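You operate a simulated robot arm through the tools that you are given. There is no shell and no other tool. Be economical: measure what you need, move in short steps, check, and stop when the job is done.

You run a simulated robot arm. Do the job below in one go: nothing can be reset, and whatever is moved stays where it is left.

JOB
Restart the control box by its key, switch and brown button.
Fine: key off, switch off and on again, brown button once, key on, in that order.
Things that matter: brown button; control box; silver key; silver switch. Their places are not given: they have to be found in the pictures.

The check looks at the end state, three seconds after you hand in, the way a careful person would. Anything else that was tipped, shoved, dropped, spilled or broken makes it a failure.

ROBOT AND FRAMES
A 7-joint arm with a two-finger parallel gripper, fixed in place. Base frame: the origin is at the foot of the arm, x ahead of it, y to its left, z up; the work surface is at about z = 0.85. Units: m, degrees, N and s.
With the tool pointing down near the work surface it reaches from about 0.46 to 0.92 m from the base axis. Its first joint turns from -115.0 to 115.0 degrees. Payload 3.91 kg.
The tool frame sits at the grasp point between the pads (the TCP): z along the fingers, y along the line on which they close. The tips reach 0.03 m beyond it. Largest opening 0.11 m; finger width 0.02, thickness 0.01; the body of the gripper, 0.048 by 0.112 m, starts 0.055 m behind the TCP.
Orientation is that of the tool frame in the base frame, as a unit quaternion [x, y, z, w]. With the fingers straight down and closing along the base's y, the tool's x points along the base's -x, its y along +y and its z along -z.

CONTROLS
- The arm moves only by the tool arm_command. Its argument "motion" is a list of rows, each an object (a shift or turn left out is 0, a gripper value left out holds the last) with "grip": the gripper command, from -1 (fully open) to 1 (shut), values between in proportion; "dp": the shift along the tool's x, y, z in cm, a list of three; "delta_rot": the turn, a rotation vector about the tool's x, y, z in degrees, a list of three. In form: [{"grip": grip, "dp": [dx, dy, dz], "delta_rot": [wx, wy, wz]}, ...]. A call has 1 to 10 rows; each row is the pose to reach, as a shift and turn from the pose commanded when the call began, along the tool's axes at that moment. Each row takes 0.2 s and may step no farther than 0.05 m and 8.6 degrees from the row before; otherwise, or with a gripper value out of range, the whole call is refused. Where a pose cannot be reached the arm comes as near as it can. A force on the tool above 40 N (or 10 N above the force at the start of the call, whichever is more), or a blocked arm, ends the call early, and 0.2 s more pass. The fingers move at their own pace (about 0.153 m/s each) and stop on an object; they squeeze with about 42 N. The grip force told is the motor's: it shows also when the fingers shut on nothing. Time passes only in rows, and 0.2 s behind the last, so rows that repeat a pose let the fingers close. The reply holds the time, the measured pose of the TCP, the force on the tool along the base axes, the opening and the grip force, in the units named above and with some noise, with the torque about the TCP (base axes, N m) and any sound that the robot's microphone picked up.
- Cameras (640 x 400 px; columns grow to the right, rows downward): "scene" is fixed at [0.0501, -0.4996, 1.4392]; the picture's right is [0.20, -0.98, 0.00], its down [-0.33, -0.07, -0.94] and it looks along [0.92, 0.19, -0.33] (base axes); focal length 327 px, centre (320, 200). "wrist" rides on the gripper at [0.072, 0.017, -0.103] in the tool frame; the picture's right is [-0.23, 0.97, 0.00], its down [-0.76, -0.18, -0.62] and it looks along [-0.61, -0.14, 0.78] (tool axes); focal length 222 px, centre (320, 200).
- grab_frame(camera): a new picture of that camera. It takes no simulated time.
- lift_body(by): slides the trunk up (or, below 0, down) by that many m; the arm rides with it, the base frame stays. It gives what a move gives, with no picture.
- pixel_to_xyz(camera, pixels): for up to 12 pixels [column, row] of the newest picture of that camera ("zoom" is the newest enlarged one), the place [x, y, z] in the base frame of the surface seen there, good to about 0.002 m. It takes no simulated time.
- inspect(camera, box): a new picture of the part [left, top, right, bottom] of that camera's present view, enlarged. It takes no simulated time.
- sign_off(): hands the job in; it is judged then, once.

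Keep the steps short. Do not move on a guess: measure, check each grasp and each placing, and mend mistakes. In all there are 80 turns and 34 pictures (those below and enlarged ones count). Leave the gripper open and the arm clear of the work at the hand-in unless told otherwise, and finish with a single line.

The tools are called after "Request:" as name(argument=value, ...) on one line, values as JSON. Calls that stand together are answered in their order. arm_command: Moves the arm, as the interface text tells. Its arguments: {"type":"object","properties":{"motion":{"type":"array","items":{"type":"object","properties":{"grip":{"type":"number"},"dp":{"type":"array","items":{"type":"number"}},"delta_rot":{"type":"array","items":{"type":"number"}}}}}},"required":["motion"]} The other tools are called the same way: lift_body (by) slides the trunk up or down; grab_frame (camera) takes a picture; pixel_to_xyz (camera, pixels) gives the place of the surface under pixels of a picture; inspect (camera, box) takes an enlarged picture of a part of a camera's view; sign_off () hands the job in.

At the start:

```text
time_s: 0.0
tool_pos: [0.5613, -0.3601, 1.1887]
tcp_rot: [0.0, 1.0, 0.0, 0.001]
wrist_force: [0.0, -0.5, 0.0]
torque: [0.03, 0.04, 0.02]
grip_width: 0.11
grip_force: 0.0
trunk travel left (down, up): [-0.8, 0.19]
```

scene: 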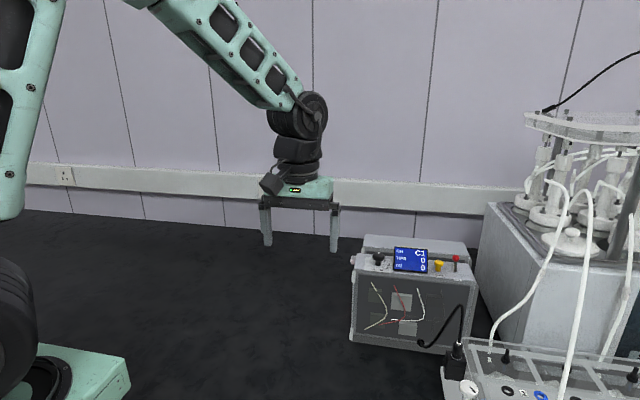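
wrist: 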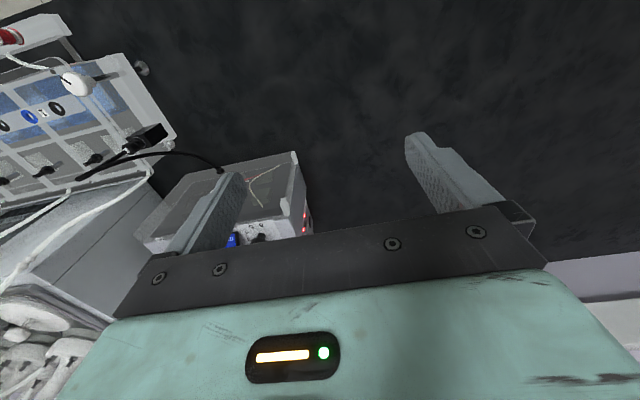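

The control box seems to be the grey box near scene (415,290). I'll enlarge it to find the key, switch and button.

Request:
inspect(camera="scene", box=[340, 225, 484, 315])

Request:
inspect(camera="scene", box=[430, 310, 640, 400])

Request:
inspect(camera="wrist", box=[130, 140, 330, 265])

```text
4.44 times, centred on (412, 270) of scene
```

zoom: 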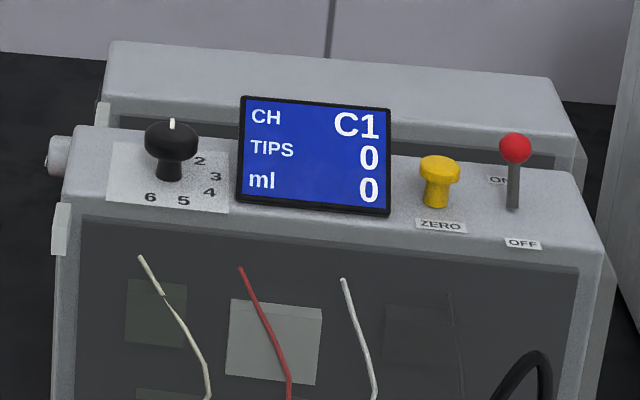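

```text
3.05 times, centred on (535, 355) of scene
```

zoom: 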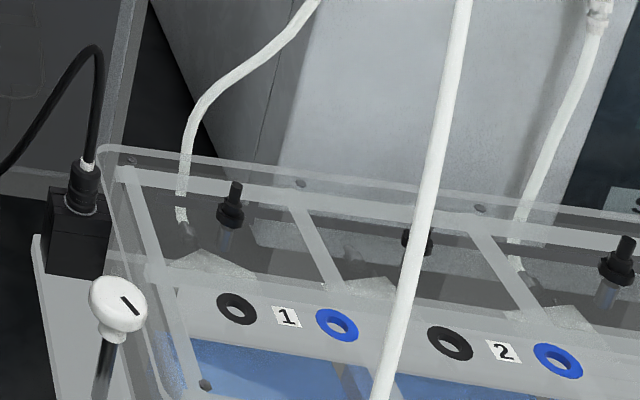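

```text
3.20 times, centred on (230, 202) of wrist
```

zoom: 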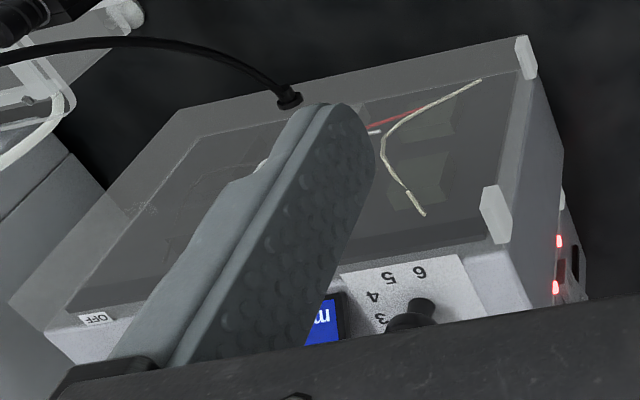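

The box on show has a black knob, a yellow button and a red lever. None of these match the job. A silver thing sticks out on its left side, and the wrist view shows red LEDs there, so I'll measure those spots.

Request:
pixel_to_xyz(camera="zoom", pixels=[[558, 242], [557, 288], [575, 265], [498, 215], [527, 70], [565, 200], [410, 310], [90, 320]])

Request:
pixel_to_xyz(camera="scene", pixels=[[353, 260], [365, 240], [468, 250], [355, 262], [360, 258], [472, 275], [350, 340], [472, 350], [455, 258], [290, 188], [320, 190]])

```text
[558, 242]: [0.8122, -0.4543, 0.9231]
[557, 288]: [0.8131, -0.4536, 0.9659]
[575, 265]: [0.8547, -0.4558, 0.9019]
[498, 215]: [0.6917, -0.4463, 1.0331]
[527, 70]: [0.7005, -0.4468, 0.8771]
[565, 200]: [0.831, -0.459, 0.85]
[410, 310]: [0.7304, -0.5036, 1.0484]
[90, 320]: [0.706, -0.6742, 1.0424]
```

```text
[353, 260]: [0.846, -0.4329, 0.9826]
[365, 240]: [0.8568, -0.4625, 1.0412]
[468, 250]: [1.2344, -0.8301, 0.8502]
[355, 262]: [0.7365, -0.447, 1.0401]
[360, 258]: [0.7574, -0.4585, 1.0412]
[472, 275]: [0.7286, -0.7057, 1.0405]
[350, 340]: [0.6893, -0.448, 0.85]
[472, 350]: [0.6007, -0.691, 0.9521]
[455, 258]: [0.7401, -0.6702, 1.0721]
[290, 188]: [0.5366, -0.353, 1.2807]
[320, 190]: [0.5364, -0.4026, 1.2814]
```

A second box stands behind the first, at x about 0.80–0.90, with LEDs and a silver part on its +y face (y about -0.455). I'll move away to +y and begin turning the tool to point along -y with the camera on top. This call does the first half of the 120° turn.

Request:
arm_command(motion=[{"dp": [-1.3, 3, -0.1], "delta_rot": [4.94, 4.94, -4.94]}, {"dp": [-2.6, 6, -0.3], "delta_rot": [9.88, 9.88, -9.88]}, {"dp": [-3.9, 9, -0.4], "delta_rot": [14.82, 14.82, -14.82]}, {"dp": [-5.2, 12, -0.6], "delta_rot": [19.76, 19.76, -19.76]}, {"dp": [-6.5, 15, -0.7], "delta_rot": [24.7, 24.7, -24.7]}, {"dp": [-7.8, 18, -0.9], "delta_rot": [29.64, 29.64, -29.64]}, {"dp": [-9, 21, -1], "delta_rot": [34.64, 34.64, -34.64]}])

```text
refused: row 7 steps farther than a row can; nothing moved
```

The last step was 8.66°, just over the limit, so I'll make it smaller.

Request:
arm_command(motion=[{"dp": [-1.3, 3, -0.1], "delta_rot": [4.9, 4.9, -4.9]}, {"dp": [-2.6, 6, -0.3], "delta_rot": [9.8, 9.8, -9.8]}, {"dp": [-3.9, 9, -0.4], "delta_rot": [14.7, 14.7, -14.7]}, {"dp": [-5.2, 12, -0.6], "delta_rot": [19.6, 19.6, -19.6]}, {"dp": [-6.5, 15, -0.7], "delta_rot": [24.5, 24.5, -24.5]}, {"dp": [-7.8, 18, -0.9], "delta_rot": [29.4, 29.4, -29.4]}, {"dp": [-9, 21, -1], "delta_rot": [34.2, 34.2, -34.2]}])

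```text
time_s: 1.6
tool_pos: [0.6525, -0.1513, 1.1991]
tcp_rot: [-0.285, 0.869, -0.286, -0.287]
wrist_force: [-0.1, -0.1, 0.3]
torque: [0.0, 0.01, 0.04]
grip_width: 0.11
grip_force: 0.1
trunk travel left (down, up): [-0.8, 0.19]
```

That half turned well. Now the second half, moving to about (0.80, -0.15, 1.12).

Request:
arm_command(motion=[{"dp": [-1.9, -0.9, 0], "delta_rot": [4.38, 4.38, -4.38]}, {"dp": [-3.8, -1.8, 0.1], "delta_rot": [8.77, 8.77, -8.77]}, {"dp": [-5.8, -2.7, 0.1], "delta_rot": [13.15, 13.15, -13.15]}, {"dp": [-7.7, -3.6, 0.15], "delta_rot": [17.54, 17.54, -17.54]}, {"dp": [-9.6, -4.5, 0.2], "delta_rot": [21.92, 21.92, -21.92]}, {"dp": [-11.5, -5.4, 0.2], "delta_rot": [26.31, 26.31, -26.31]}, {"dp": [-13.5, -6.3, 0.3], "delta_rot": [30.7, 30.7, -30.7]}, {"dp": [-15.4, -7.2, 0.3], "delta_rot": [35.08, 35.08, -35.08]}])

Request:
grab_frame(camera="wrist")

```text
time_s: 3.4
tool_pos: [0.8012, -0.1506, 1.1195]
tcp_rot: [0.5, -0.499, 0.5, 0.5]
wrist_force: [-0.3, -0.6, -0.4]
torque: [0.03, -0.01, 0.0]
grip_width: 0.1098
grip_force: 0.1
trunk travel left (down, up): [-0.8, 0.19]
```

```text
28 pictures are left
```

wrist: 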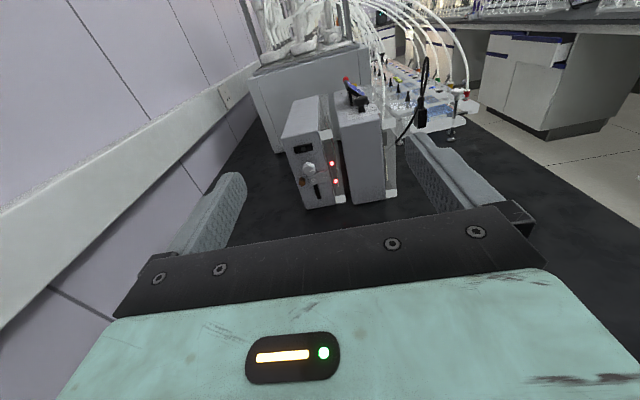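

The rear box's +y face carries controls: a display, a silver knob or key, LEDs, a brown button and a slot. I'll enlarge it.

Request:
inspect(camera="wrist", box=[272, 130, 368, 215])

Request:
pixel_to_xyz(camera="wrist", pixels=[[309, 170], [301, 182], [317, 190], [304, 149], [333, 163], [336, 182], [310, 206], [290, 140]])

```text
4.71 times, centred on (320, 172) of wrist
```

zoom: 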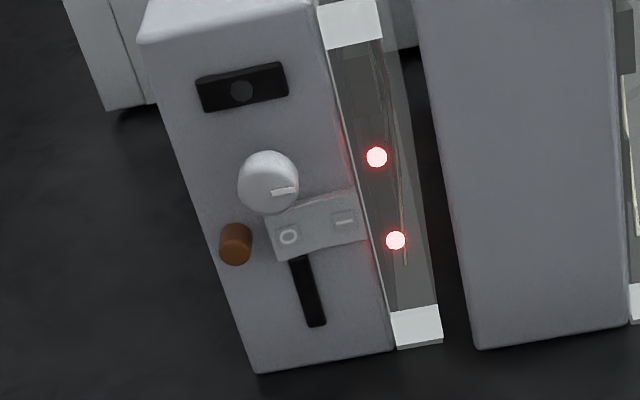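

```text
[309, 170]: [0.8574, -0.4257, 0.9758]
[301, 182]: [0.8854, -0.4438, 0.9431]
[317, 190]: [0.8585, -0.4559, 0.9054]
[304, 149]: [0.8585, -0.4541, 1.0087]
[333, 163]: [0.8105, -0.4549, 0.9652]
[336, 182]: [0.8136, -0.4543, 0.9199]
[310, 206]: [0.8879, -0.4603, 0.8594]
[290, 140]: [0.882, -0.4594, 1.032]
```

The face has a silver knob with a white mark at (0.857, -0.426, 0.976), which is probably the key. It also has a silver O/I rocker, a brown button at (0.885, -0.444, 0.943), and a black display and slot. I'll move closer for a better look.

Request:
arm_command(motion=[{"dp": [-2, -1.25, 3]}, {"dp": [-4, -2.5, 6]}, {"dp": [-6, -3.7, 9]}, {"dp": [-8, -5, 11]}])

Request:
inspect(camera="wrist", box=[220, 90, 400, 210])

```text
time_s: 4.4
tool_pos: [0.8516, -0.2599, 1.0392]
tcp_rot: [-0.499, 0.501, -0.5, -0.499]
wrist_force: [0.4, -0.1, -0.2]
torque: [-0.02, -0.02, 0.0]
grip_width: 0.11
grip_force: 0.0
trunk travel left (down, up): [-0.8, 0.19]
```

```text
3.33 times, centred on (310, 150) of wrist
```

zoom: 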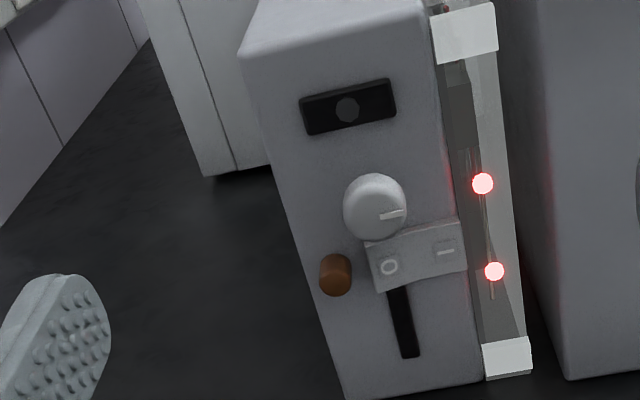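

I'll measure the rocker, knob, button and slot to see which side of the rocker is pressed.

Request:
pixel_to_xyz(camera="zoom", pixels=[[390, 266], [445, 251], [375, 255], [460, 235], [418, 260], [375, 200], [390, 214], [335, 272], [345, 107], [405, 320], [320, 180], [430, 190]])

Request:
inspect(camera="wrist", box=[300, 130, 364, 170])

```text
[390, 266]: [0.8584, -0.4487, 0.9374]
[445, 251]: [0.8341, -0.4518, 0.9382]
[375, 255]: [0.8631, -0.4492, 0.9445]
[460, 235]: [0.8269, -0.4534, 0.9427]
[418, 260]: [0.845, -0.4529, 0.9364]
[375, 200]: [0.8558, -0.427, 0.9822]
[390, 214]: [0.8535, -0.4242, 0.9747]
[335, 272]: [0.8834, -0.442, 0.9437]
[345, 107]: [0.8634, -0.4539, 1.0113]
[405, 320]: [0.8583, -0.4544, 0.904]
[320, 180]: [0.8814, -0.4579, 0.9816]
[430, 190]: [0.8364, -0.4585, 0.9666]
```

```text
10.00 times, centred on (332, 150) of wrist
```

zoom: 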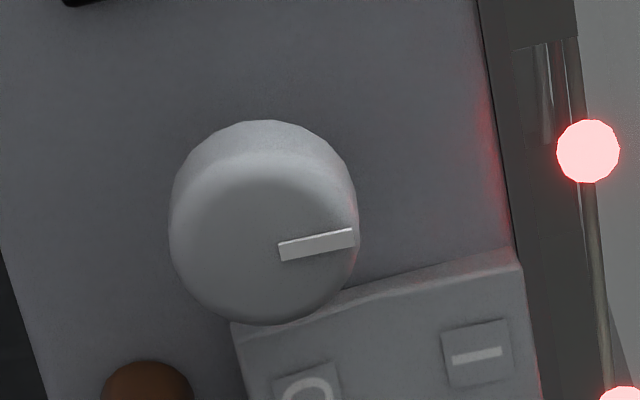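

The O side stands out 3–4 mm more than the I side, which suggests the switch is a rocker now at I. I'll zoom in on it and its surroundings to confirm.

Request:
inspect(camera="wrist", box=[304, 150, 368, 202])

Request:
pixel_to_xyz(camera="zoom", pixels=[[190, 140], [225, 270], [370, 60], [480, 220], [505, 90], [360, 240], [250, 120], [300, 180], [400, 150], [450, 130], [340, 380], [20, 160]])

```text
7.69 times, centred on (336, 176) of wrist
```

zoom: 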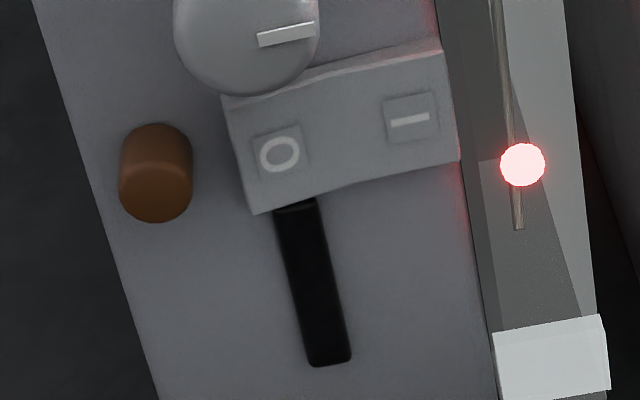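

```text
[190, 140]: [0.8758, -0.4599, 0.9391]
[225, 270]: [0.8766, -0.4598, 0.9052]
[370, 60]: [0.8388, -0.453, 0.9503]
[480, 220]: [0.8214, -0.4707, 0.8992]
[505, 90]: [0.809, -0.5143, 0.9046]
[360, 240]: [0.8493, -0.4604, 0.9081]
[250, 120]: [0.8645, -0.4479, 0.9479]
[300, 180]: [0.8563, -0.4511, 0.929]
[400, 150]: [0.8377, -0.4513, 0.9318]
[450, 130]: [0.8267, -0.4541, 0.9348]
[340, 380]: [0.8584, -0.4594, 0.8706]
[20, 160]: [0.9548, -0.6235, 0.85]
```

The rocker is confirmed: the O half is proud, so the switch is on. The box face is at y=-0.460, and the knob is about 25 mm across with its front at y=-0.425. I'll line up 6 cm off the knob with the fingers at about 5 cm and check the view.

Request:
arm_command(motion=[{"dp": [-3, -0.3, 2], "grip": 0.09}, {"dp": [-6.1, -0.55, 5]}, {"dp": [-6.1, -0.55, 8]}, {"dp": [-6.1, -0.55, 8]}])

Request:
grab_frame(camera="wrist")

```text
time_s: 5.4
tool_pos: [0.856, -0.3394, 0.9777]
tcp_rot: [0.5, -0.5, 0.5, 0.5]
wrist_force: [-0.4, -0.6, -0.3]
torque: [0.0, -0.03, 0.0]
grip_width: 0.05
grip_force: 0.1
trunk travel left (down, up): [-0.8, 0.19]
```

```text
23 pictures are left
```

wrist: 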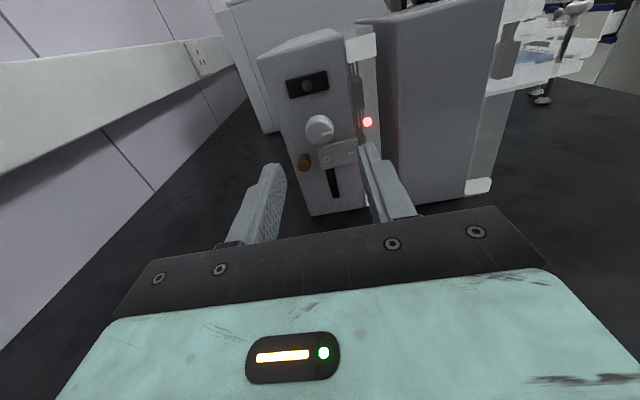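

Request:
inspect(camera="wrist", box=[296, 106, 344, 136])

Request:
pixel_to_xyz(camera="wrist", pixels=[[307, 129], [333, 127], [320, 131], [322, 142], [316, 136], [326, 125], [318, 117]])

```text
13.33 times, centred on (320, 121) of wrist
```

zoom: 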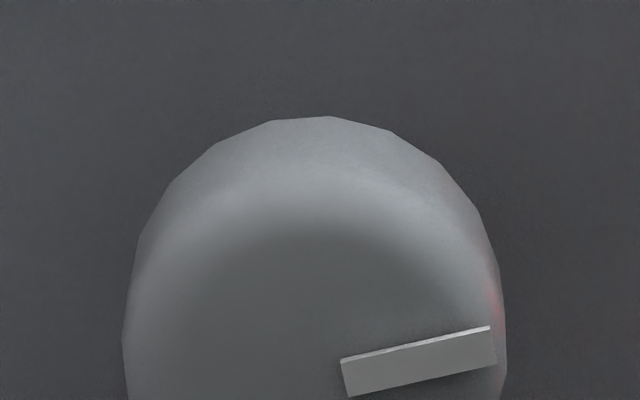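

```text
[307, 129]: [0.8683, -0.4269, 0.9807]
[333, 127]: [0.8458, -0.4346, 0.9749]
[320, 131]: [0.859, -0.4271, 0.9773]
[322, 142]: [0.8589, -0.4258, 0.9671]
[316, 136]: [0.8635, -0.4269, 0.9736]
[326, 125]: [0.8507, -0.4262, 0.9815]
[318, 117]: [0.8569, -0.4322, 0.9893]
```

The knob centre is about (0.858, y, 0.977), and its mark points to the I side (-x). I'll go in so the tips reach y≈-0.445, then close.

Request:
arm_command(motion=[{"dp": [-0.05, -0.2, 2.5]}, {"dp": [-0.05, -0.2, 5]}, {"dp": [-0.05, -0.2, 7.4]}, {"dp": [-0.05, -0.2, 7.4], "grip": 1}, {"dp": [-0.05, -0.2, 7.4], "grip": 1}])

Request:
grab_frame(camera="wrist")

```text
time_s: 6.6
tool_pos: [0.8565, -0.415, 0.9768]
tcp_rot: [0.499, -0.501, 0.499, 0.501]
wrist_force: [-5.3, 0.1, -0.7]
torque: [-0.26, 0.02, -0.15]
grip_width: 0.0257
grip_force: 45.1
trunk travel left (down, up): [-0.8, 0.19]
```

```text
21 pictures are left
```

wrist: 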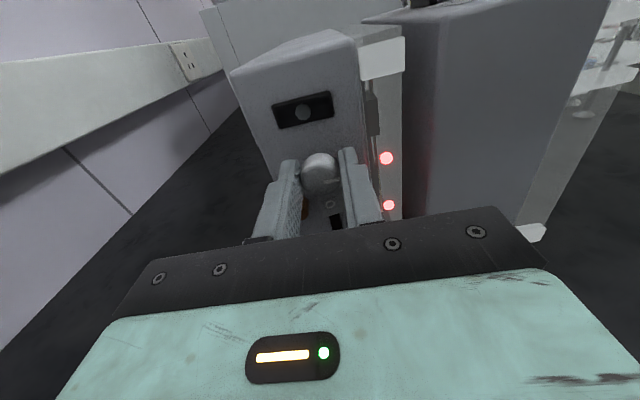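

Grip is firm at 25.7 mm. The sideways force of 5 N in -x shows the true centre is about 1.5 mm further toward -x, so I'll shift there. Then I'll try a small counter-clockwise turn and watch the torque.

Request:
arm_command(motion=[{"dp": [0, 0.15, 0]}, {"dp": [0, 0.15, 0], "delta_rot": [0, 0, -6]}, {"dp": [0, 0.15, 0], "delta_rot": [0, 0, -12]}, {"dp": [0, 0.15, 0], "delta_rot": [0, 0, -18]}])

```text
time_s: 7.6
tool_pos: [0.858, -0.4155, 0.9772]
tcp_rot: [0.573, -0.415, 0.415, 0.572]
wrist_force: [16.2, -17.6, -0.4]
torque: [-0.11, -0.06, 0.62]
grip_width: 0.0254
grip_force: 44.8
trunk travel left (down, up): [-0.8, 0.19]
```

It turns with almost no torque about y. There's some side force (+16 N x, -18 N y), so I'll ease the position by about 1 mm and read again.

Request:
arm_command(motion=[{"dp": [0.03, -0.1, 0.05]}, {"dp": [0.03, -0.1, 0.05]}])

Request:
inspect(camera="wrist", box=[220, 80, 420, 205])

```text
time_s: 8.2
tool_pos: [0.8586, -0.4155, 0.9767]
tcp_rot: [0.572, -0.416, 0.415, 0.572]
wrist_force: [11.2, -14.1, 1.8]
torque: [-0.03, -0.01, 0.14]
grip_width: 0.0253
grip_force: 44.5
trunk travel left (down, up): [-0.8, 0.19]
```

```text
3.20 times, centred on (320, 142) of wrist
```

zoom: 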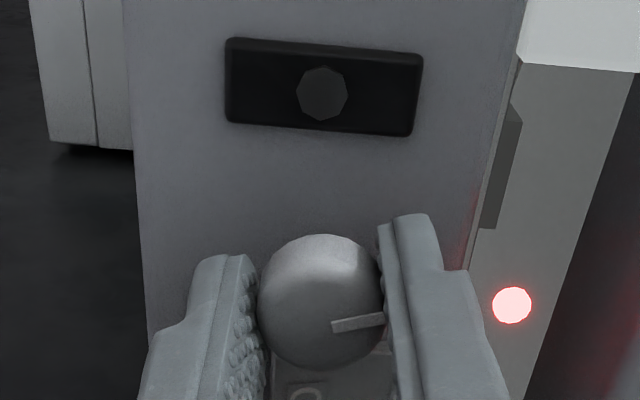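

The mark stays fixed relative to the gripper, so the knob is turning along with it. I'll keep turning counter-clockwise and watch for a stop.

Request:
arm_command(motion=[{"dp": [0.02, -0.05, 0.05], "delta_rot": [0, 0, -7]}, {"dp": [0.02, -0.05, 0.05], "delta_rot": [0, 0, -14]}, {"dp": [0.02, -0.05, 0.05], "delta_rot": [0, 0, -21]}, {"dp": [0.02, -0.05, 0.05], "delta_rot": [0, 0, -28]}])

```text
time_s: 9.2
tool_pos: [0.8598, -0.4151, 0.977]
tcp_rot: [0.656, -0.264, 0.263, 0.656]
wrist_force: [13.3, -14.6, -1.0]
torque: [0.04, -0.02, 0.39]
grip_width: 0.0255
grip_force: 45.0
trunk travel left (down, up): [-0.8, 0.19]
```

No stop at 46° so far. I'll ease +x a little and carry on to 90°.

Request:
arm_command(motion=[{"dp": [0.09, -0.09, 0.05], "delta_rot": [0, 0, -7.5]}, {"dp": [0.09, -0.09, 0.05], "delta_rot": [0, 0, -15]}, {"dp": [0.09, -0.09, 0.05], "delta_rot": [0, 0, -22.5]}, {"dp": [0.09, -0.09, 0.05], "delta_rot": [0, 0, -30]}, {"dp": [0.09, -0.09, 0.05], "delta_rot": [0, 0, -37.5]}, {"dp": [0.09, -0.09, 0.05], "delta_rot": [0, 0, -44]}])

Request:
grab_frame(camera="wrist")

```text
time_s: 10.6
tool_pos: [0.8602, -0.4153, 0.975]
tcp_rot: [0.708, 0.0, -0.002, 0.706]
wrist_force: [1.2, -1.3, -12.6]
torque: [0.33, -0.21, -0.23]
grip_width: 0.0257
grip_force: 45.0
trunk travel left (down, up): [-0.8, 0.19]
```

```text
19 pictures are left
```

wrist: 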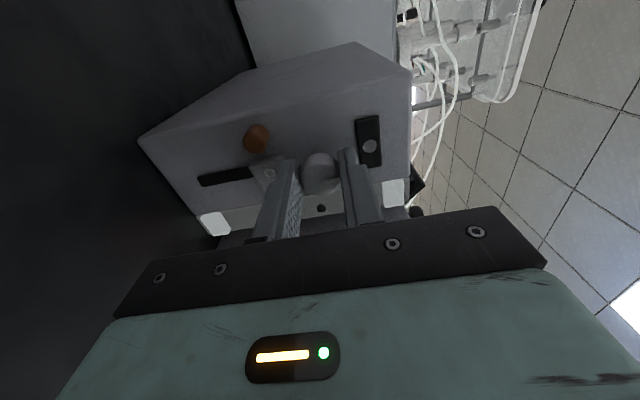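

Request:
inspect(camera="wrist", box=[200, 105, 430, 245])

```text
2.78 times, centred on (315, 175) of wrist
```

zoom: 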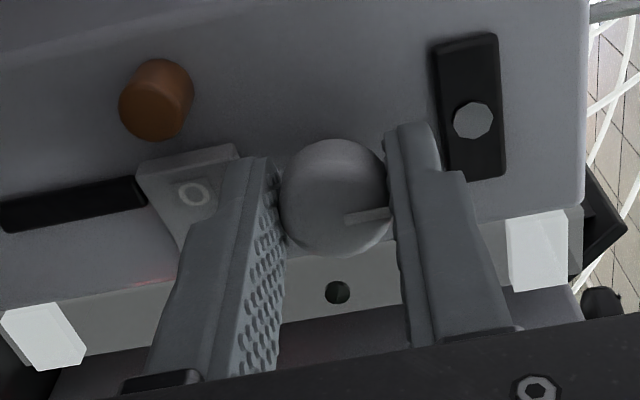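

The upper LED has gone dark, so 90° counter-clockwise is key off. I'll open slightly (about 4 mm per side, to clear the rocker below), let it settle, then back straight out.

Request:
arm_command(motion=[{"grip": 0.38}, {"grip": 0.38}, {"dp": [0, 0, -3]}, {"dp": [0, 0, -6]}, {"dp": [0, 0, -9]}])

Request:
grab_frame(camera="wrist")

Request:
inspect(camera="wrist", box=[220, 60, 400, 200])

```text
time_s: 11.8
tool_pos: [0.8609, -0.3259, 0.9771]
tcp_rot: [0.707, -0.001, -0.001, 0.707]
wrist_force: [-0.9, -0.5, -0.1]
torque: [-0.01, -0.01, 0.0]
grip_width: 0.0342
grip_force: 0.0
trunk travel left (down, up): [-0.8, 0.19]
```

```text
17 pictures are left
```

wrist: 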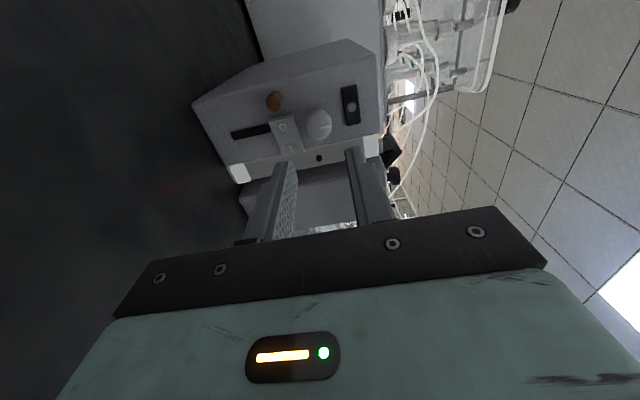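

```text
2.86 times, centred on (310, 130) of wrist
```

zoom: 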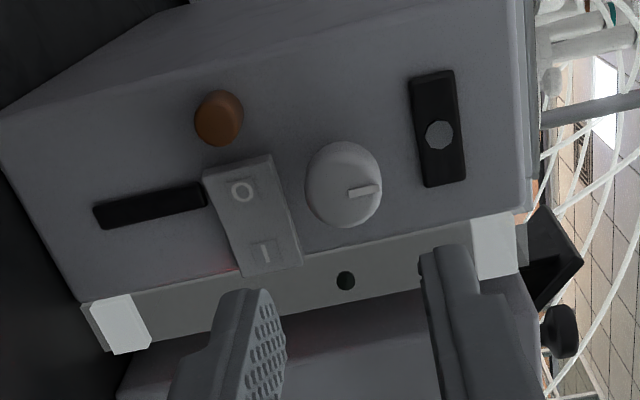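

The key stays pointing up (off). Now I'll measure the rocker and button from here.

Request:
pixel_to_xyz(camera="zoom", pixels=[[242, 191], [265, 253], [205, 180], [268, 160], [238, 272], [300, 262], [222, 220], [285, 212], [225, 115], [205, 118], [238, 125], [340, 190]])

```text
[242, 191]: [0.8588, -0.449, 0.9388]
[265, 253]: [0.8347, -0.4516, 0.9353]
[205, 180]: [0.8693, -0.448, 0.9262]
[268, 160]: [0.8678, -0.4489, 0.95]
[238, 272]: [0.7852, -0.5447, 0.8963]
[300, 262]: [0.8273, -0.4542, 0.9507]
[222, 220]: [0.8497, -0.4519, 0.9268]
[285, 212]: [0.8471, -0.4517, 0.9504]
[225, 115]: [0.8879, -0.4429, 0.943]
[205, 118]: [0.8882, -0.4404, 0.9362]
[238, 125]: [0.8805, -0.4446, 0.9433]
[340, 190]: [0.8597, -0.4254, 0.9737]
```

The rocker spans x 0.827–0.868 and z 0.926–0.951, and the button is at about (0.885, 0.943). I'll close the fingers, drop to z=0.938 at x=0.860, and approach to about 1 cm short of the O half.

Request:
arm_command(motion=[{"grip": 1, "dp": [0, -2, 0]}, {"dp": [-0.1, -3.9, 0]}, {"dp": [-0.1, -3.9, 4]}, {"dp": [-0.1, -3.9, 8]}, {"dp": [-0.1, -3.9, 8]}])

Request:
inspect(camera="wrist", box=[220, 90, 420, 230])

```text
time_s: 13.0
tool_pos: [0.8592, -0.405, 0.9388]
tcp_rot: [0.708, -0.001, 0.0, 0.707]
wrist_force: [-0.5, -0.8, 0.0]
torque: [-0.01, 0.03, -0.01]
grip_width: 0.0
grip_force: 37.9
trunk travel left (down, up): [-0.8, 0.19]
```

```text
2.86 times, centred on (320, 160) of wrist
```

zoom: 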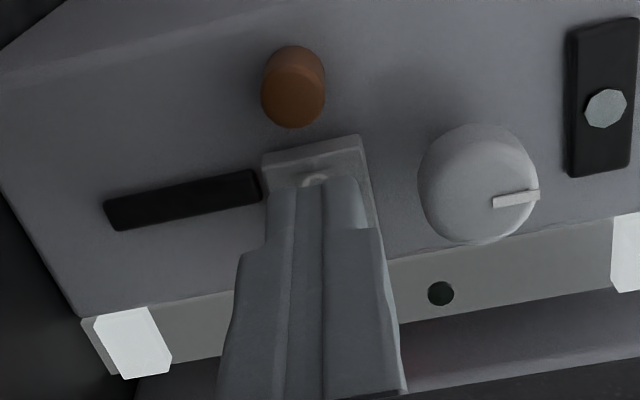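

The tips are over the O half and clear of both the button and the key. I'll press in small steps.

Request:
arm_command(motion=[{"dp": [0.1, 0, 0.8]}, {"dp": [0.1, 0, 1.2]}, {"dp": [0.1, 0, 1.5]}, {"dp": [0.1, 0, 1.7]}, {"dp": [0.1, 0, 1.9]}])

```text
time_s: 14.2
tool_pos: [0.8612, -0.4195, 0.9382]
tcp_rot: [0.707, -0.001, 0.002, 0.707]
wrist_force: [-6.9, 29.6, 0.9]
torque: [-0.05, -0.05, -0.53]
grip_width: 0.0
grip_force: 37.6
trunk travel left (down, up): [-0.8, 0.19]
```

The force reached 30 N with the tips at y=-0.4495. I'll back off and check whether it flipped.

Request:
arm_command(motion=[{"dp": [0, 0, -2]}, {"dp": [0, 0, -5]}, {"dp": [0, 0, -8]}])

Request:
inspect(camera="wrist", box=[240, 80, 380, 180])

Request:
pixel_to_xyz(camera="zoom", pixels=[[180, 100], [200, 140], [220, 180], [240, 220], [260, 260], [200, 200], [240, 170], [160, 150]])

```text
time_s: 15.0
tool_pos: [0.8594, -0.3474, 0.9376]
tcp_rot: [0.708, 0.0, -0.001, 0.707]
wrist_force: [-0.2, -0.9, -0.6]
torque: [0.02, 0.01, -0.01]
grip_width: 0.0001
grip_force: 37.8
trunk travel left (down, up): [-0.8, 0.19]
```

```text
4.00 times, centred on (310, 130) of wrist
```

zoom: 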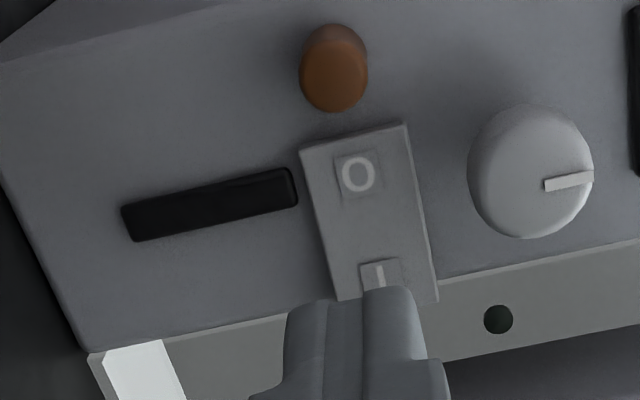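

```text
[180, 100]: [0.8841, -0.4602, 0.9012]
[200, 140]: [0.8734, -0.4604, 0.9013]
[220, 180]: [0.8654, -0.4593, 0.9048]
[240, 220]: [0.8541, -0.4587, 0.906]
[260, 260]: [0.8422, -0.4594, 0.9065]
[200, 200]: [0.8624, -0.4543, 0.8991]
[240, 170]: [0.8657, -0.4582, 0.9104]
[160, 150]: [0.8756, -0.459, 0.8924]
```

Request:
pixel_to_xyz(camera="zoom", pixels=[[320, 155], [390, 135], [357, 175], [330, 205], [400, 195], [370, 220], [345, 285], [425, 285], [380, 272], [335, 70], [340, 95]])

```text
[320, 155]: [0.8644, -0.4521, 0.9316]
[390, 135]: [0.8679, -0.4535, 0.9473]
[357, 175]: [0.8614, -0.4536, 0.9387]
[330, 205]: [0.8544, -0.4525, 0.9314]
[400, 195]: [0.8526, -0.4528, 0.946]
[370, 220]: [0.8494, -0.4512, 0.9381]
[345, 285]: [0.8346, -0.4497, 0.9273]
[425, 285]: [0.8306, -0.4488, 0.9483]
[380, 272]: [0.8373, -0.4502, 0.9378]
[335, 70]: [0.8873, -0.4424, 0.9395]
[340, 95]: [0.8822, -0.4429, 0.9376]
```

It flipped: the O side is now recessed (-0.4536) and the I side proud (-0.449), so the switch is off. Next I'll press the I half at x=0.834.

Request:
arm_command(motion=[{"dp": [-2.5, 0, 0]}, {"dp": [-2.5, 0, 4]}, {"dp": [-2.5, 0, 6.2]}, {"dp": [-2.5, 0, 7]}, {"dp": [-2.5, 0, 7.3]}, {"dp": [-2.5, 0, 7.5]}, {"dp": [-2.5, 0, 7.7]}])

Request:
arm_command(motion=[{"dp": [0, 0, -2]}, {"dp": [0, 0, -5]}, {"dp": [0, 0, -8]}, {"dp": [3, 0, -8]}])

Request:
inspect(camera="wrist", box=[240, 80, 380, 180])

```text
time_s: 16.6
tool_pos: [0.8338, -0.4197, 0.9388]
tcp_rot: [0.707, 0.001, 0.0, 0.707]
wrist_force: [-8.2, 14.6, 0.4]
torque: [-0.01, 0.03, -0.05]
grip_width: 0.0
grip_force: 38.6
trunk travel left (down, up): [-0.8, 0.19]
```

```text
time_s: 17.6
tool_pos: [0.8647, -0.3396, 0.938]
tcp_rot: [0.707, -0.001, 0.001, 0.707]
wrist_force: [0.0, -0.7, -0.5]
torque: [-0.01, 0.04, -0.01]
grip_width: 0.0
grip_force: 37.8
trunk travel left (down, up): [-0.8, 0.19]
```

```text
4.00 times, centred on (310, 130) of wrist
```

zoom: 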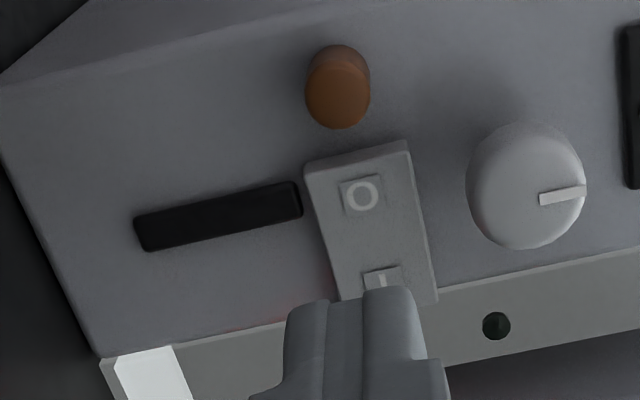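

Request:
pixel_to_xyz(camera="zoom", pixels=[[325, 175], [395, 155], [360, 197], [405, 210], [370, 240], [345, 290], [425, 290], [385, 275], [335, 95], [315, 95], [362, 95], [338, 122]])

```text
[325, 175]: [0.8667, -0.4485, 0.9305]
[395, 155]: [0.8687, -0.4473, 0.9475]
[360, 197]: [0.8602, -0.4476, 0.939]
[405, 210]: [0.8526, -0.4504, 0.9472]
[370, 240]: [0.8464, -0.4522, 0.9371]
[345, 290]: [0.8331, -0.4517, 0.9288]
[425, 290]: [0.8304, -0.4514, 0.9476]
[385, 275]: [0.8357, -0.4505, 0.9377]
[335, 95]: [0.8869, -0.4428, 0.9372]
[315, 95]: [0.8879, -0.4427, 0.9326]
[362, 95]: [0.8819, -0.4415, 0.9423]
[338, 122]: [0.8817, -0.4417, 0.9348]
```

The switch is back on: the O side is proud at -0.448 again and the red glow has returned. Next is the brown button at (0.885, 0.938), with its front at y≈-0.442. I'll make one steady press.

Request:
arm_command(motion=[{"dp": [2.25, 0, 0]}, {"dp": [2.25, 0, 4]}, {"dp": [2.25, 0, 6.4]}, {"dp": [2.25, 0, 7.1]}, {"dp": [2.25, 0, 7.4]}, {"dp": [2.25, 0, 7.6]}, {"dp": [2.25, 0, 7.8]}])

Request:
inspect(camera="wrist", box=[220, 90, 420, 230])

```text
time_s: 19.2
tool_pos: [0.8769, -0.4148, 0.9404]
tcp_rot: [0.707, 0.0, 0.0, 0.707]
wrist_force: [1.4, 2.0, 0.1]
torque: [-0.04, 0.01, 0.02]
grip_width: 0.0001
grip_force: 37.6
out of reach, approached as far as the arm can: row 2, 3, 4, 5, 6, 7
trunk travel left (down, up): [-0.8, 0.19]
```

```text
2.86 times, centred on (320, 160) of wrist
```

zoom: 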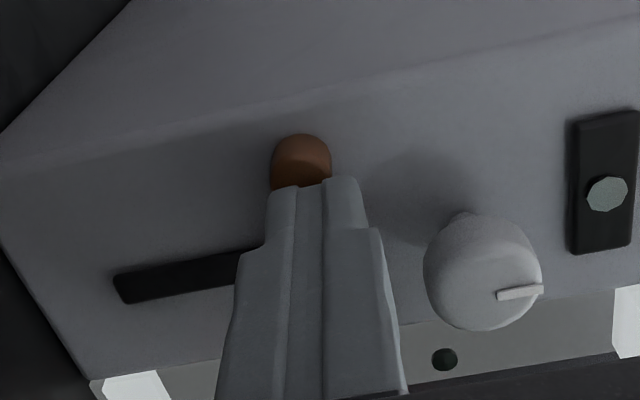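

The arm hit its reach limit at x=0.877. The tip touches the button with only about 2–3 N and sits close to the rocker edge. To avoid a double press I'll stay in contact and yaw the tool 10° toward +x. That brings the wrist back within reach and slides the tip away from the rocker.

Request:
arm_command(motion=[{"dp": [-0.4, 0, 0], "delta_rot": [0, 3, 0]}, {"dp": [-0.4, 0, 0], "delta_rot": [0, 7, 0]}, {"dp": [-0.4, 0, 0], "delta_rot": [0, 10, 0]}])

Request:
inspect(camera="wrist", box=[220, 90, 420, 230])

```text
time_s: 20.0
tool_pos: [0.8719, -0.4159, 0.9401]
tcp_rot: [0.705, 0.061, 0.062, 0.704]
wrist_force: [-0.8, 0.2, -0.3]
torque: [0.02, 0.0, 0.03]
grip_width: 0.0
grip_force: 37.9
trunk travel left (down, up): [-0.8, 0.19]
```

```text
2.86 times, centred on (320, 160) of wrist
```

zoom: 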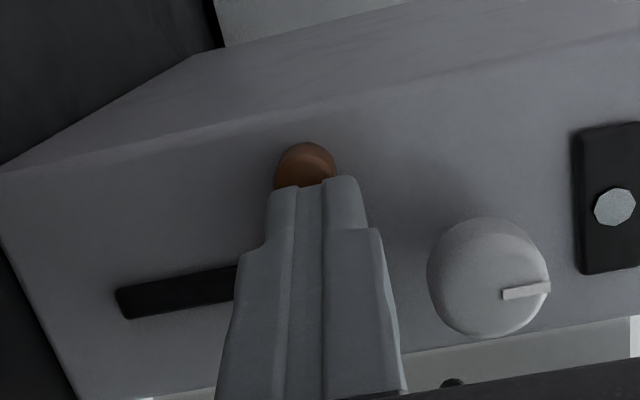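

Request:
pixel_to_xyz(camera="zoom", pixels=[[305, 150], [318, 160], [310, 172], [300, 178], [328, 178], [290, 158], [322, 170], [285, 120], [345, 182]])

```text
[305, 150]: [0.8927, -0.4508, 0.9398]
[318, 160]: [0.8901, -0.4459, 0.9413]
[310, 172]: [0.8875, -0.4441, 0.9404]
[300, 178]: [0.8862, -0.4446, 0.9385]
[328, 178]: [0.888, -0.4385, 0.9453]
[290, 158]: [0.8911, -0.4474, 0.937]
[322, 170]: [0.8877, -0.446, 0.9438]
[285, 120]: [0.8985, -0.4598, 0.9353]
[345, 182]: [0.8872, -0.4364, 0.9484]
```

The button front reads about y=-0.4445 beside the tip, so at most I'm just touching it. I'll slide 12 mm to +x to centre on it and then press in steps.

Request:
arm_command(motion=[{"dp": [0.6, 0, 0.1]}, {"dp": [1.2, 0, 0.2]}, {"dp": [1.17, 0, 0.4]}, {"dp": [1.13, 0, 0.6]}])

```text
time_s: 21.0
tool_pos: [0.8858, -0.4194, 0.9404]
tcp_rot: [0.704, 0.062, 0.061, 0.705]
wrist_force: [0.3, 3.3, -1.4]
torque: [0.03, -0.01, -0.01]
grip_width: 0.0
grip_force: 37.4
trunk travel left (down, up): [-0.8, 0.19]
heard: click
```

A click was heard at about 4 N, so the button is pressed. I'll back straight out and check that the button, switch and key all look right.

Request:
arm_command(motion=[{"dp": [-0.35, 0, -2]}, {"dp": [-0.9, 0, -5]}, {"dp": [-1.4, 0, -8]}])

Request:
inspect(camera="wrist", box=[240, 80, 400, 180])

Request:
inspect(camera="scene", box=[330, 220, 490, 350])

```text
time_s: 21.8
tool_pos: [0.8573, -0.3431, 0.9401]
tcp_rot: [0.705, 0.061, 0.062, 0.704]
wrist_force: [-0.1, -0.9, 0.3]
torque: [0.01, 0.0, 0.03]
grip_width: 0.0003
grip_force: 37.9
trunk travel left (down, up): [-0.8, 0.19]
```

```text
4.00 times, centred on (320, 130) of wrist
```

zoom: 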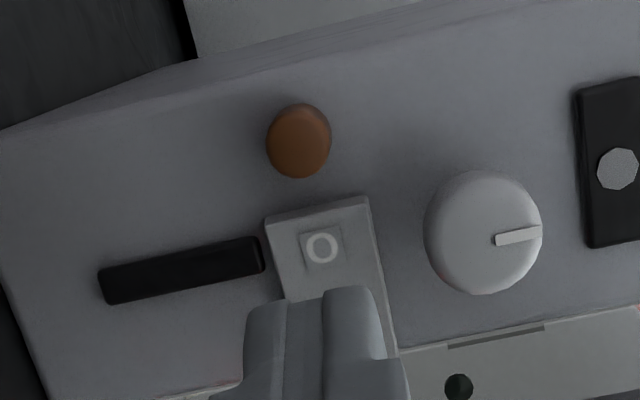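

```text
3.08 times, centred on (410, 285) of scene
```

zoom: 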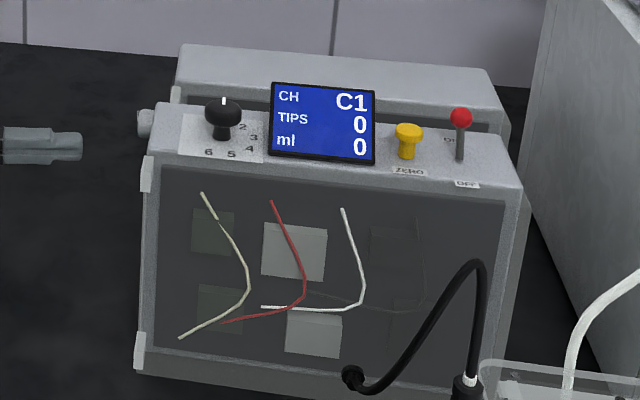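

The key is still at off, and the front box hasn't been disturbed. I'll take out the yaw, rise to key height (z=0.977) and open the fingers to 34 mm.

Request:
arm_command(motion=[{"dp": [0, 1.3, 0], "delta_rot": [0, -3.3, 0], "grip": 0.36}, {"dp": [0, 2.6, 0], "delta_rot": [0, -6.7, 0]}, {"dp": [0.05, 3.7, 0], "delta_rot": [0, -10, 0]}, {"dp": [0.05, 3.7, 0], "delta_rot": [0, -10, 0]}])

Request:
inspect(camera="wrist", box=[220, 80, 400, 200])

```text
time_s: 22.8
tool_pos: [0.8587, -0.3445, 0.979]
tcp_rot: [0.707, 0.0, 0.0, 0.707]
wrist_force: [-0.5, -0.5, -0.1]
torque: [0.0, 0.0, -0.02]
grip_width: 0.035
grip_force: 0.0
trunk travel left (down, up): [-0.8, 0.19]
```

```text
3.33 times, centred on (310, 140) of wrist
```

zoom: 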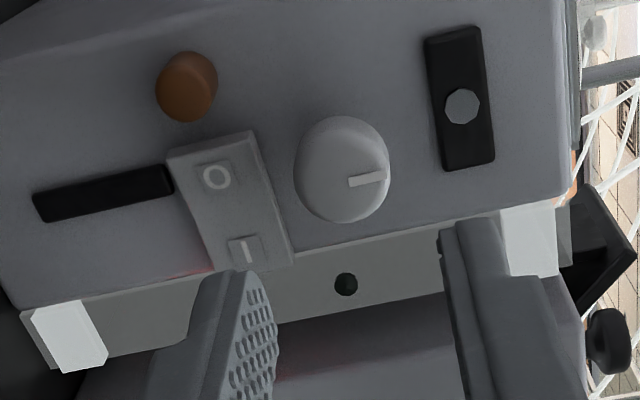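

Request:
pixel_to_xyz(camera="zoom", pixels=[[180, 160], [240, 145], [215, 178], [245, 250], [280, 255], [185, 90], [298, 180], [388, 165], [340, 170], [335, 215], [350, 130]])

```text
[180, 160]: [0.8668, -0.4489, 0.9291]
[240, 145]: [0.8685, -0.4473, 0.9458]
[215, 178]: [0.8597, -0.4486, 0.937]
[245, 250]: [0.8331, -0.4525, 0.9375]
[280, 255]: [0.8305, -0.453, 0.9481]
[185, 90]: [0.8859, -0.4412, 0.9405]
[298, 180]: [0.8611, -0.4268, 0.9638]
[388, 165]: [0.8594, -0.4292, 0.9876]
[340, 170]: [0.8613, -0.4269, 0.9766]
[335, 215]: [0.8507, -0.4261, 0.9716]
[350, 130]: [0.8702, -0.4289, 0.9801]
```

The switch is on, the button has sprung back, and the key is centred at (0.859, 0.976). I'll go in and grip it.

Request:
arm_command(motion=[{"dp": [0, -0.25, 2.5]}, {"dp": [0, -0.25, 5]}, {"dp": [0, -0.25, 6.9]}, {"dp": [0, -0.25, 6.9], "grip": 1}, {"dp": [0, -0.25, 6.9], "grip": 1}])

```text
time_s: 24.0
tool_pos: [0.8574, -0.411, 0.9748]
tcp_rot: [0.707, 0.0, 0.0, 0.707]
wrist_force: [-3.2, 10.2, -2.1]
torque: [0.13, 0.0, -0.65]
grip_width: 0.0254
grip_force: 45.1
trunk travel left (down, up): [-0.8, 0.19]
```

It's gripped at 25.4 mm. Now I'll turn it clockwise, 45° to begin with.

Request:
arm_command(motion=[{"dp": [0, 0, -0.1], "delta_rot": [0, 0, 7.5]}, {"dp": [0, 0, -0.15], "delta_rot": [0, 0, 15]}, {"dp": [0, 0, -0.15], "delta_rot": [0, 0, 22.5]}, {"dp": [0, 0, -0.15], "delta_rot": [0, 0, 30]}, {"dp": [0, 0, -0.15], "delta_rot": [0, 0, 37.5]}, {"dp": [0, 0, -0.15], "delta_rot": [0, 0, 45]}])

```text
time_s: 25.4
tool_pos: [0.8581, -0.4114, 0.9752]
tcp_rot: [0.652, -0.272, 0.27, 0.653]
wrist_force: [2.1, -3.1, -2.0]
torque: [-0.16, -0.03, 0.23]
grip_width: 0.0255
grip_force: 45.0
trunk travel left (down, up): [-0.8, 0.19]
```

The first half went smoothly, so I'll do the second.

Request:
arm_command(motion=[{"delta_rot": [0, 0, 7.5]}, {"delta_rot": [0, 0, 15]}, {"delta_rot": [0, 0, 22.5]}, {"delta_rot": [0, 0, 30]}, {"delta_rot": [0, 0, 37.5]}, {"delta_rot": [0, 0, 45]}, {"delta_rot": [0, 0, 46]}])

Request:
inspect(camera="wrist", box=[220, 90, 420, 230])

```text
time_s: 27.0
tool_pos: [0.8582, -0.4122, 0.9747]
tcp_rot: [-0.495, 0.505, -0.505, -0.495]
wrist_force: [0.3, -7.4, 1.3]
torque: [0.01, 0.39, -0.02]
grip_width: 0.0255
grip_force: 45.2
trunk travel left (down, up): [-0.8, 0.19]
```

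```text
2.86 times, centred on (320, 160) of wrist
```

zoom: 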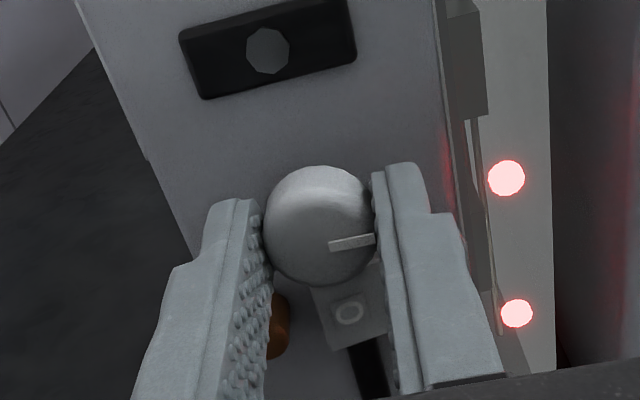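

Both LEDs are lit again, the key points at I as it did at the start, and the 0.39 N·m torque suggests it has reached its stop. I'll release by a moderate amount, back out, then open fully well away from the box.

Request:
arm_command(motion=[{"grip": 0.2}, {"grip": 0.2}, {"dp": [0, 0, -3]}, {"dp": [0, 0, -6]}, {"dp": [0, 0, -10]}, {"dp": [2, 0, -14], "grip": -1}, {"dp": [4, 0, -17]}, {"dp": [4, 0, -17]}])

Request:
inspect(camera="wrist", box=[240, 110, 400, 220])

Request:
grab_frame(camera="scene")

```text
time_s: 28.8
tool_pos: [0.857, -0.2406, 1.0151]
tcp_rot: [0.496, -0.504, 0.505, 0.495]
wrist_force: [0.7, -0.3, -0.1]
torque: [0.01, 0.02, -0.01]
grip_width: 0.1099
grip_force: 0.1
trunk travel left (down, up): [-0.8, 0.19]
```

```text
3.64 times, centred on (320, 165) of wrist
```

zoom: 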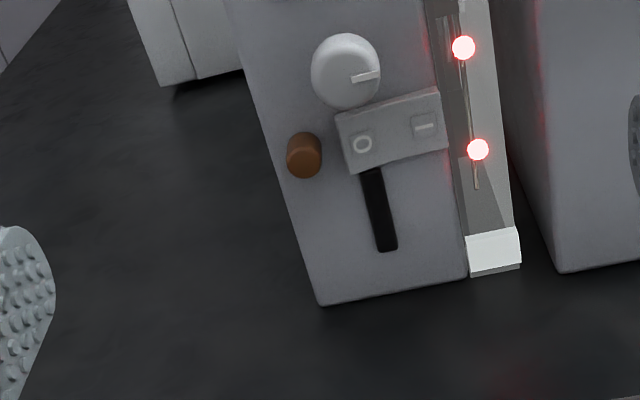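

```text
5 pictures are left
```

scene: 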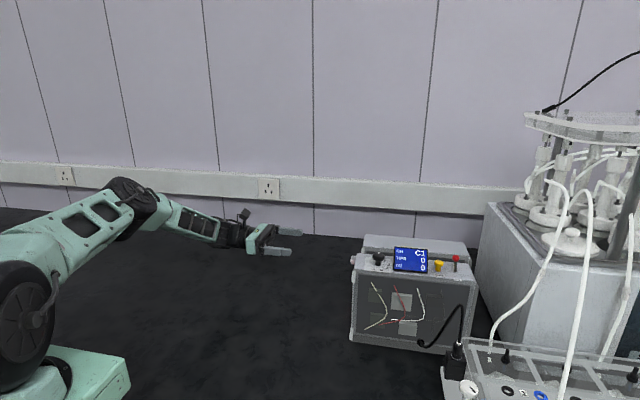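

The key and switch are on, the button is released, both LEDs are lit, nothing else has moved, and the arm is clear with the gripper open. I'll hand in.

Request:
sign_off()

```text
The job is handed in.
```

The control box was restarted in the order asked: key off, switch off and on, brown button once (one click heard), key on; both its lights are lit again and nothing else was moved.
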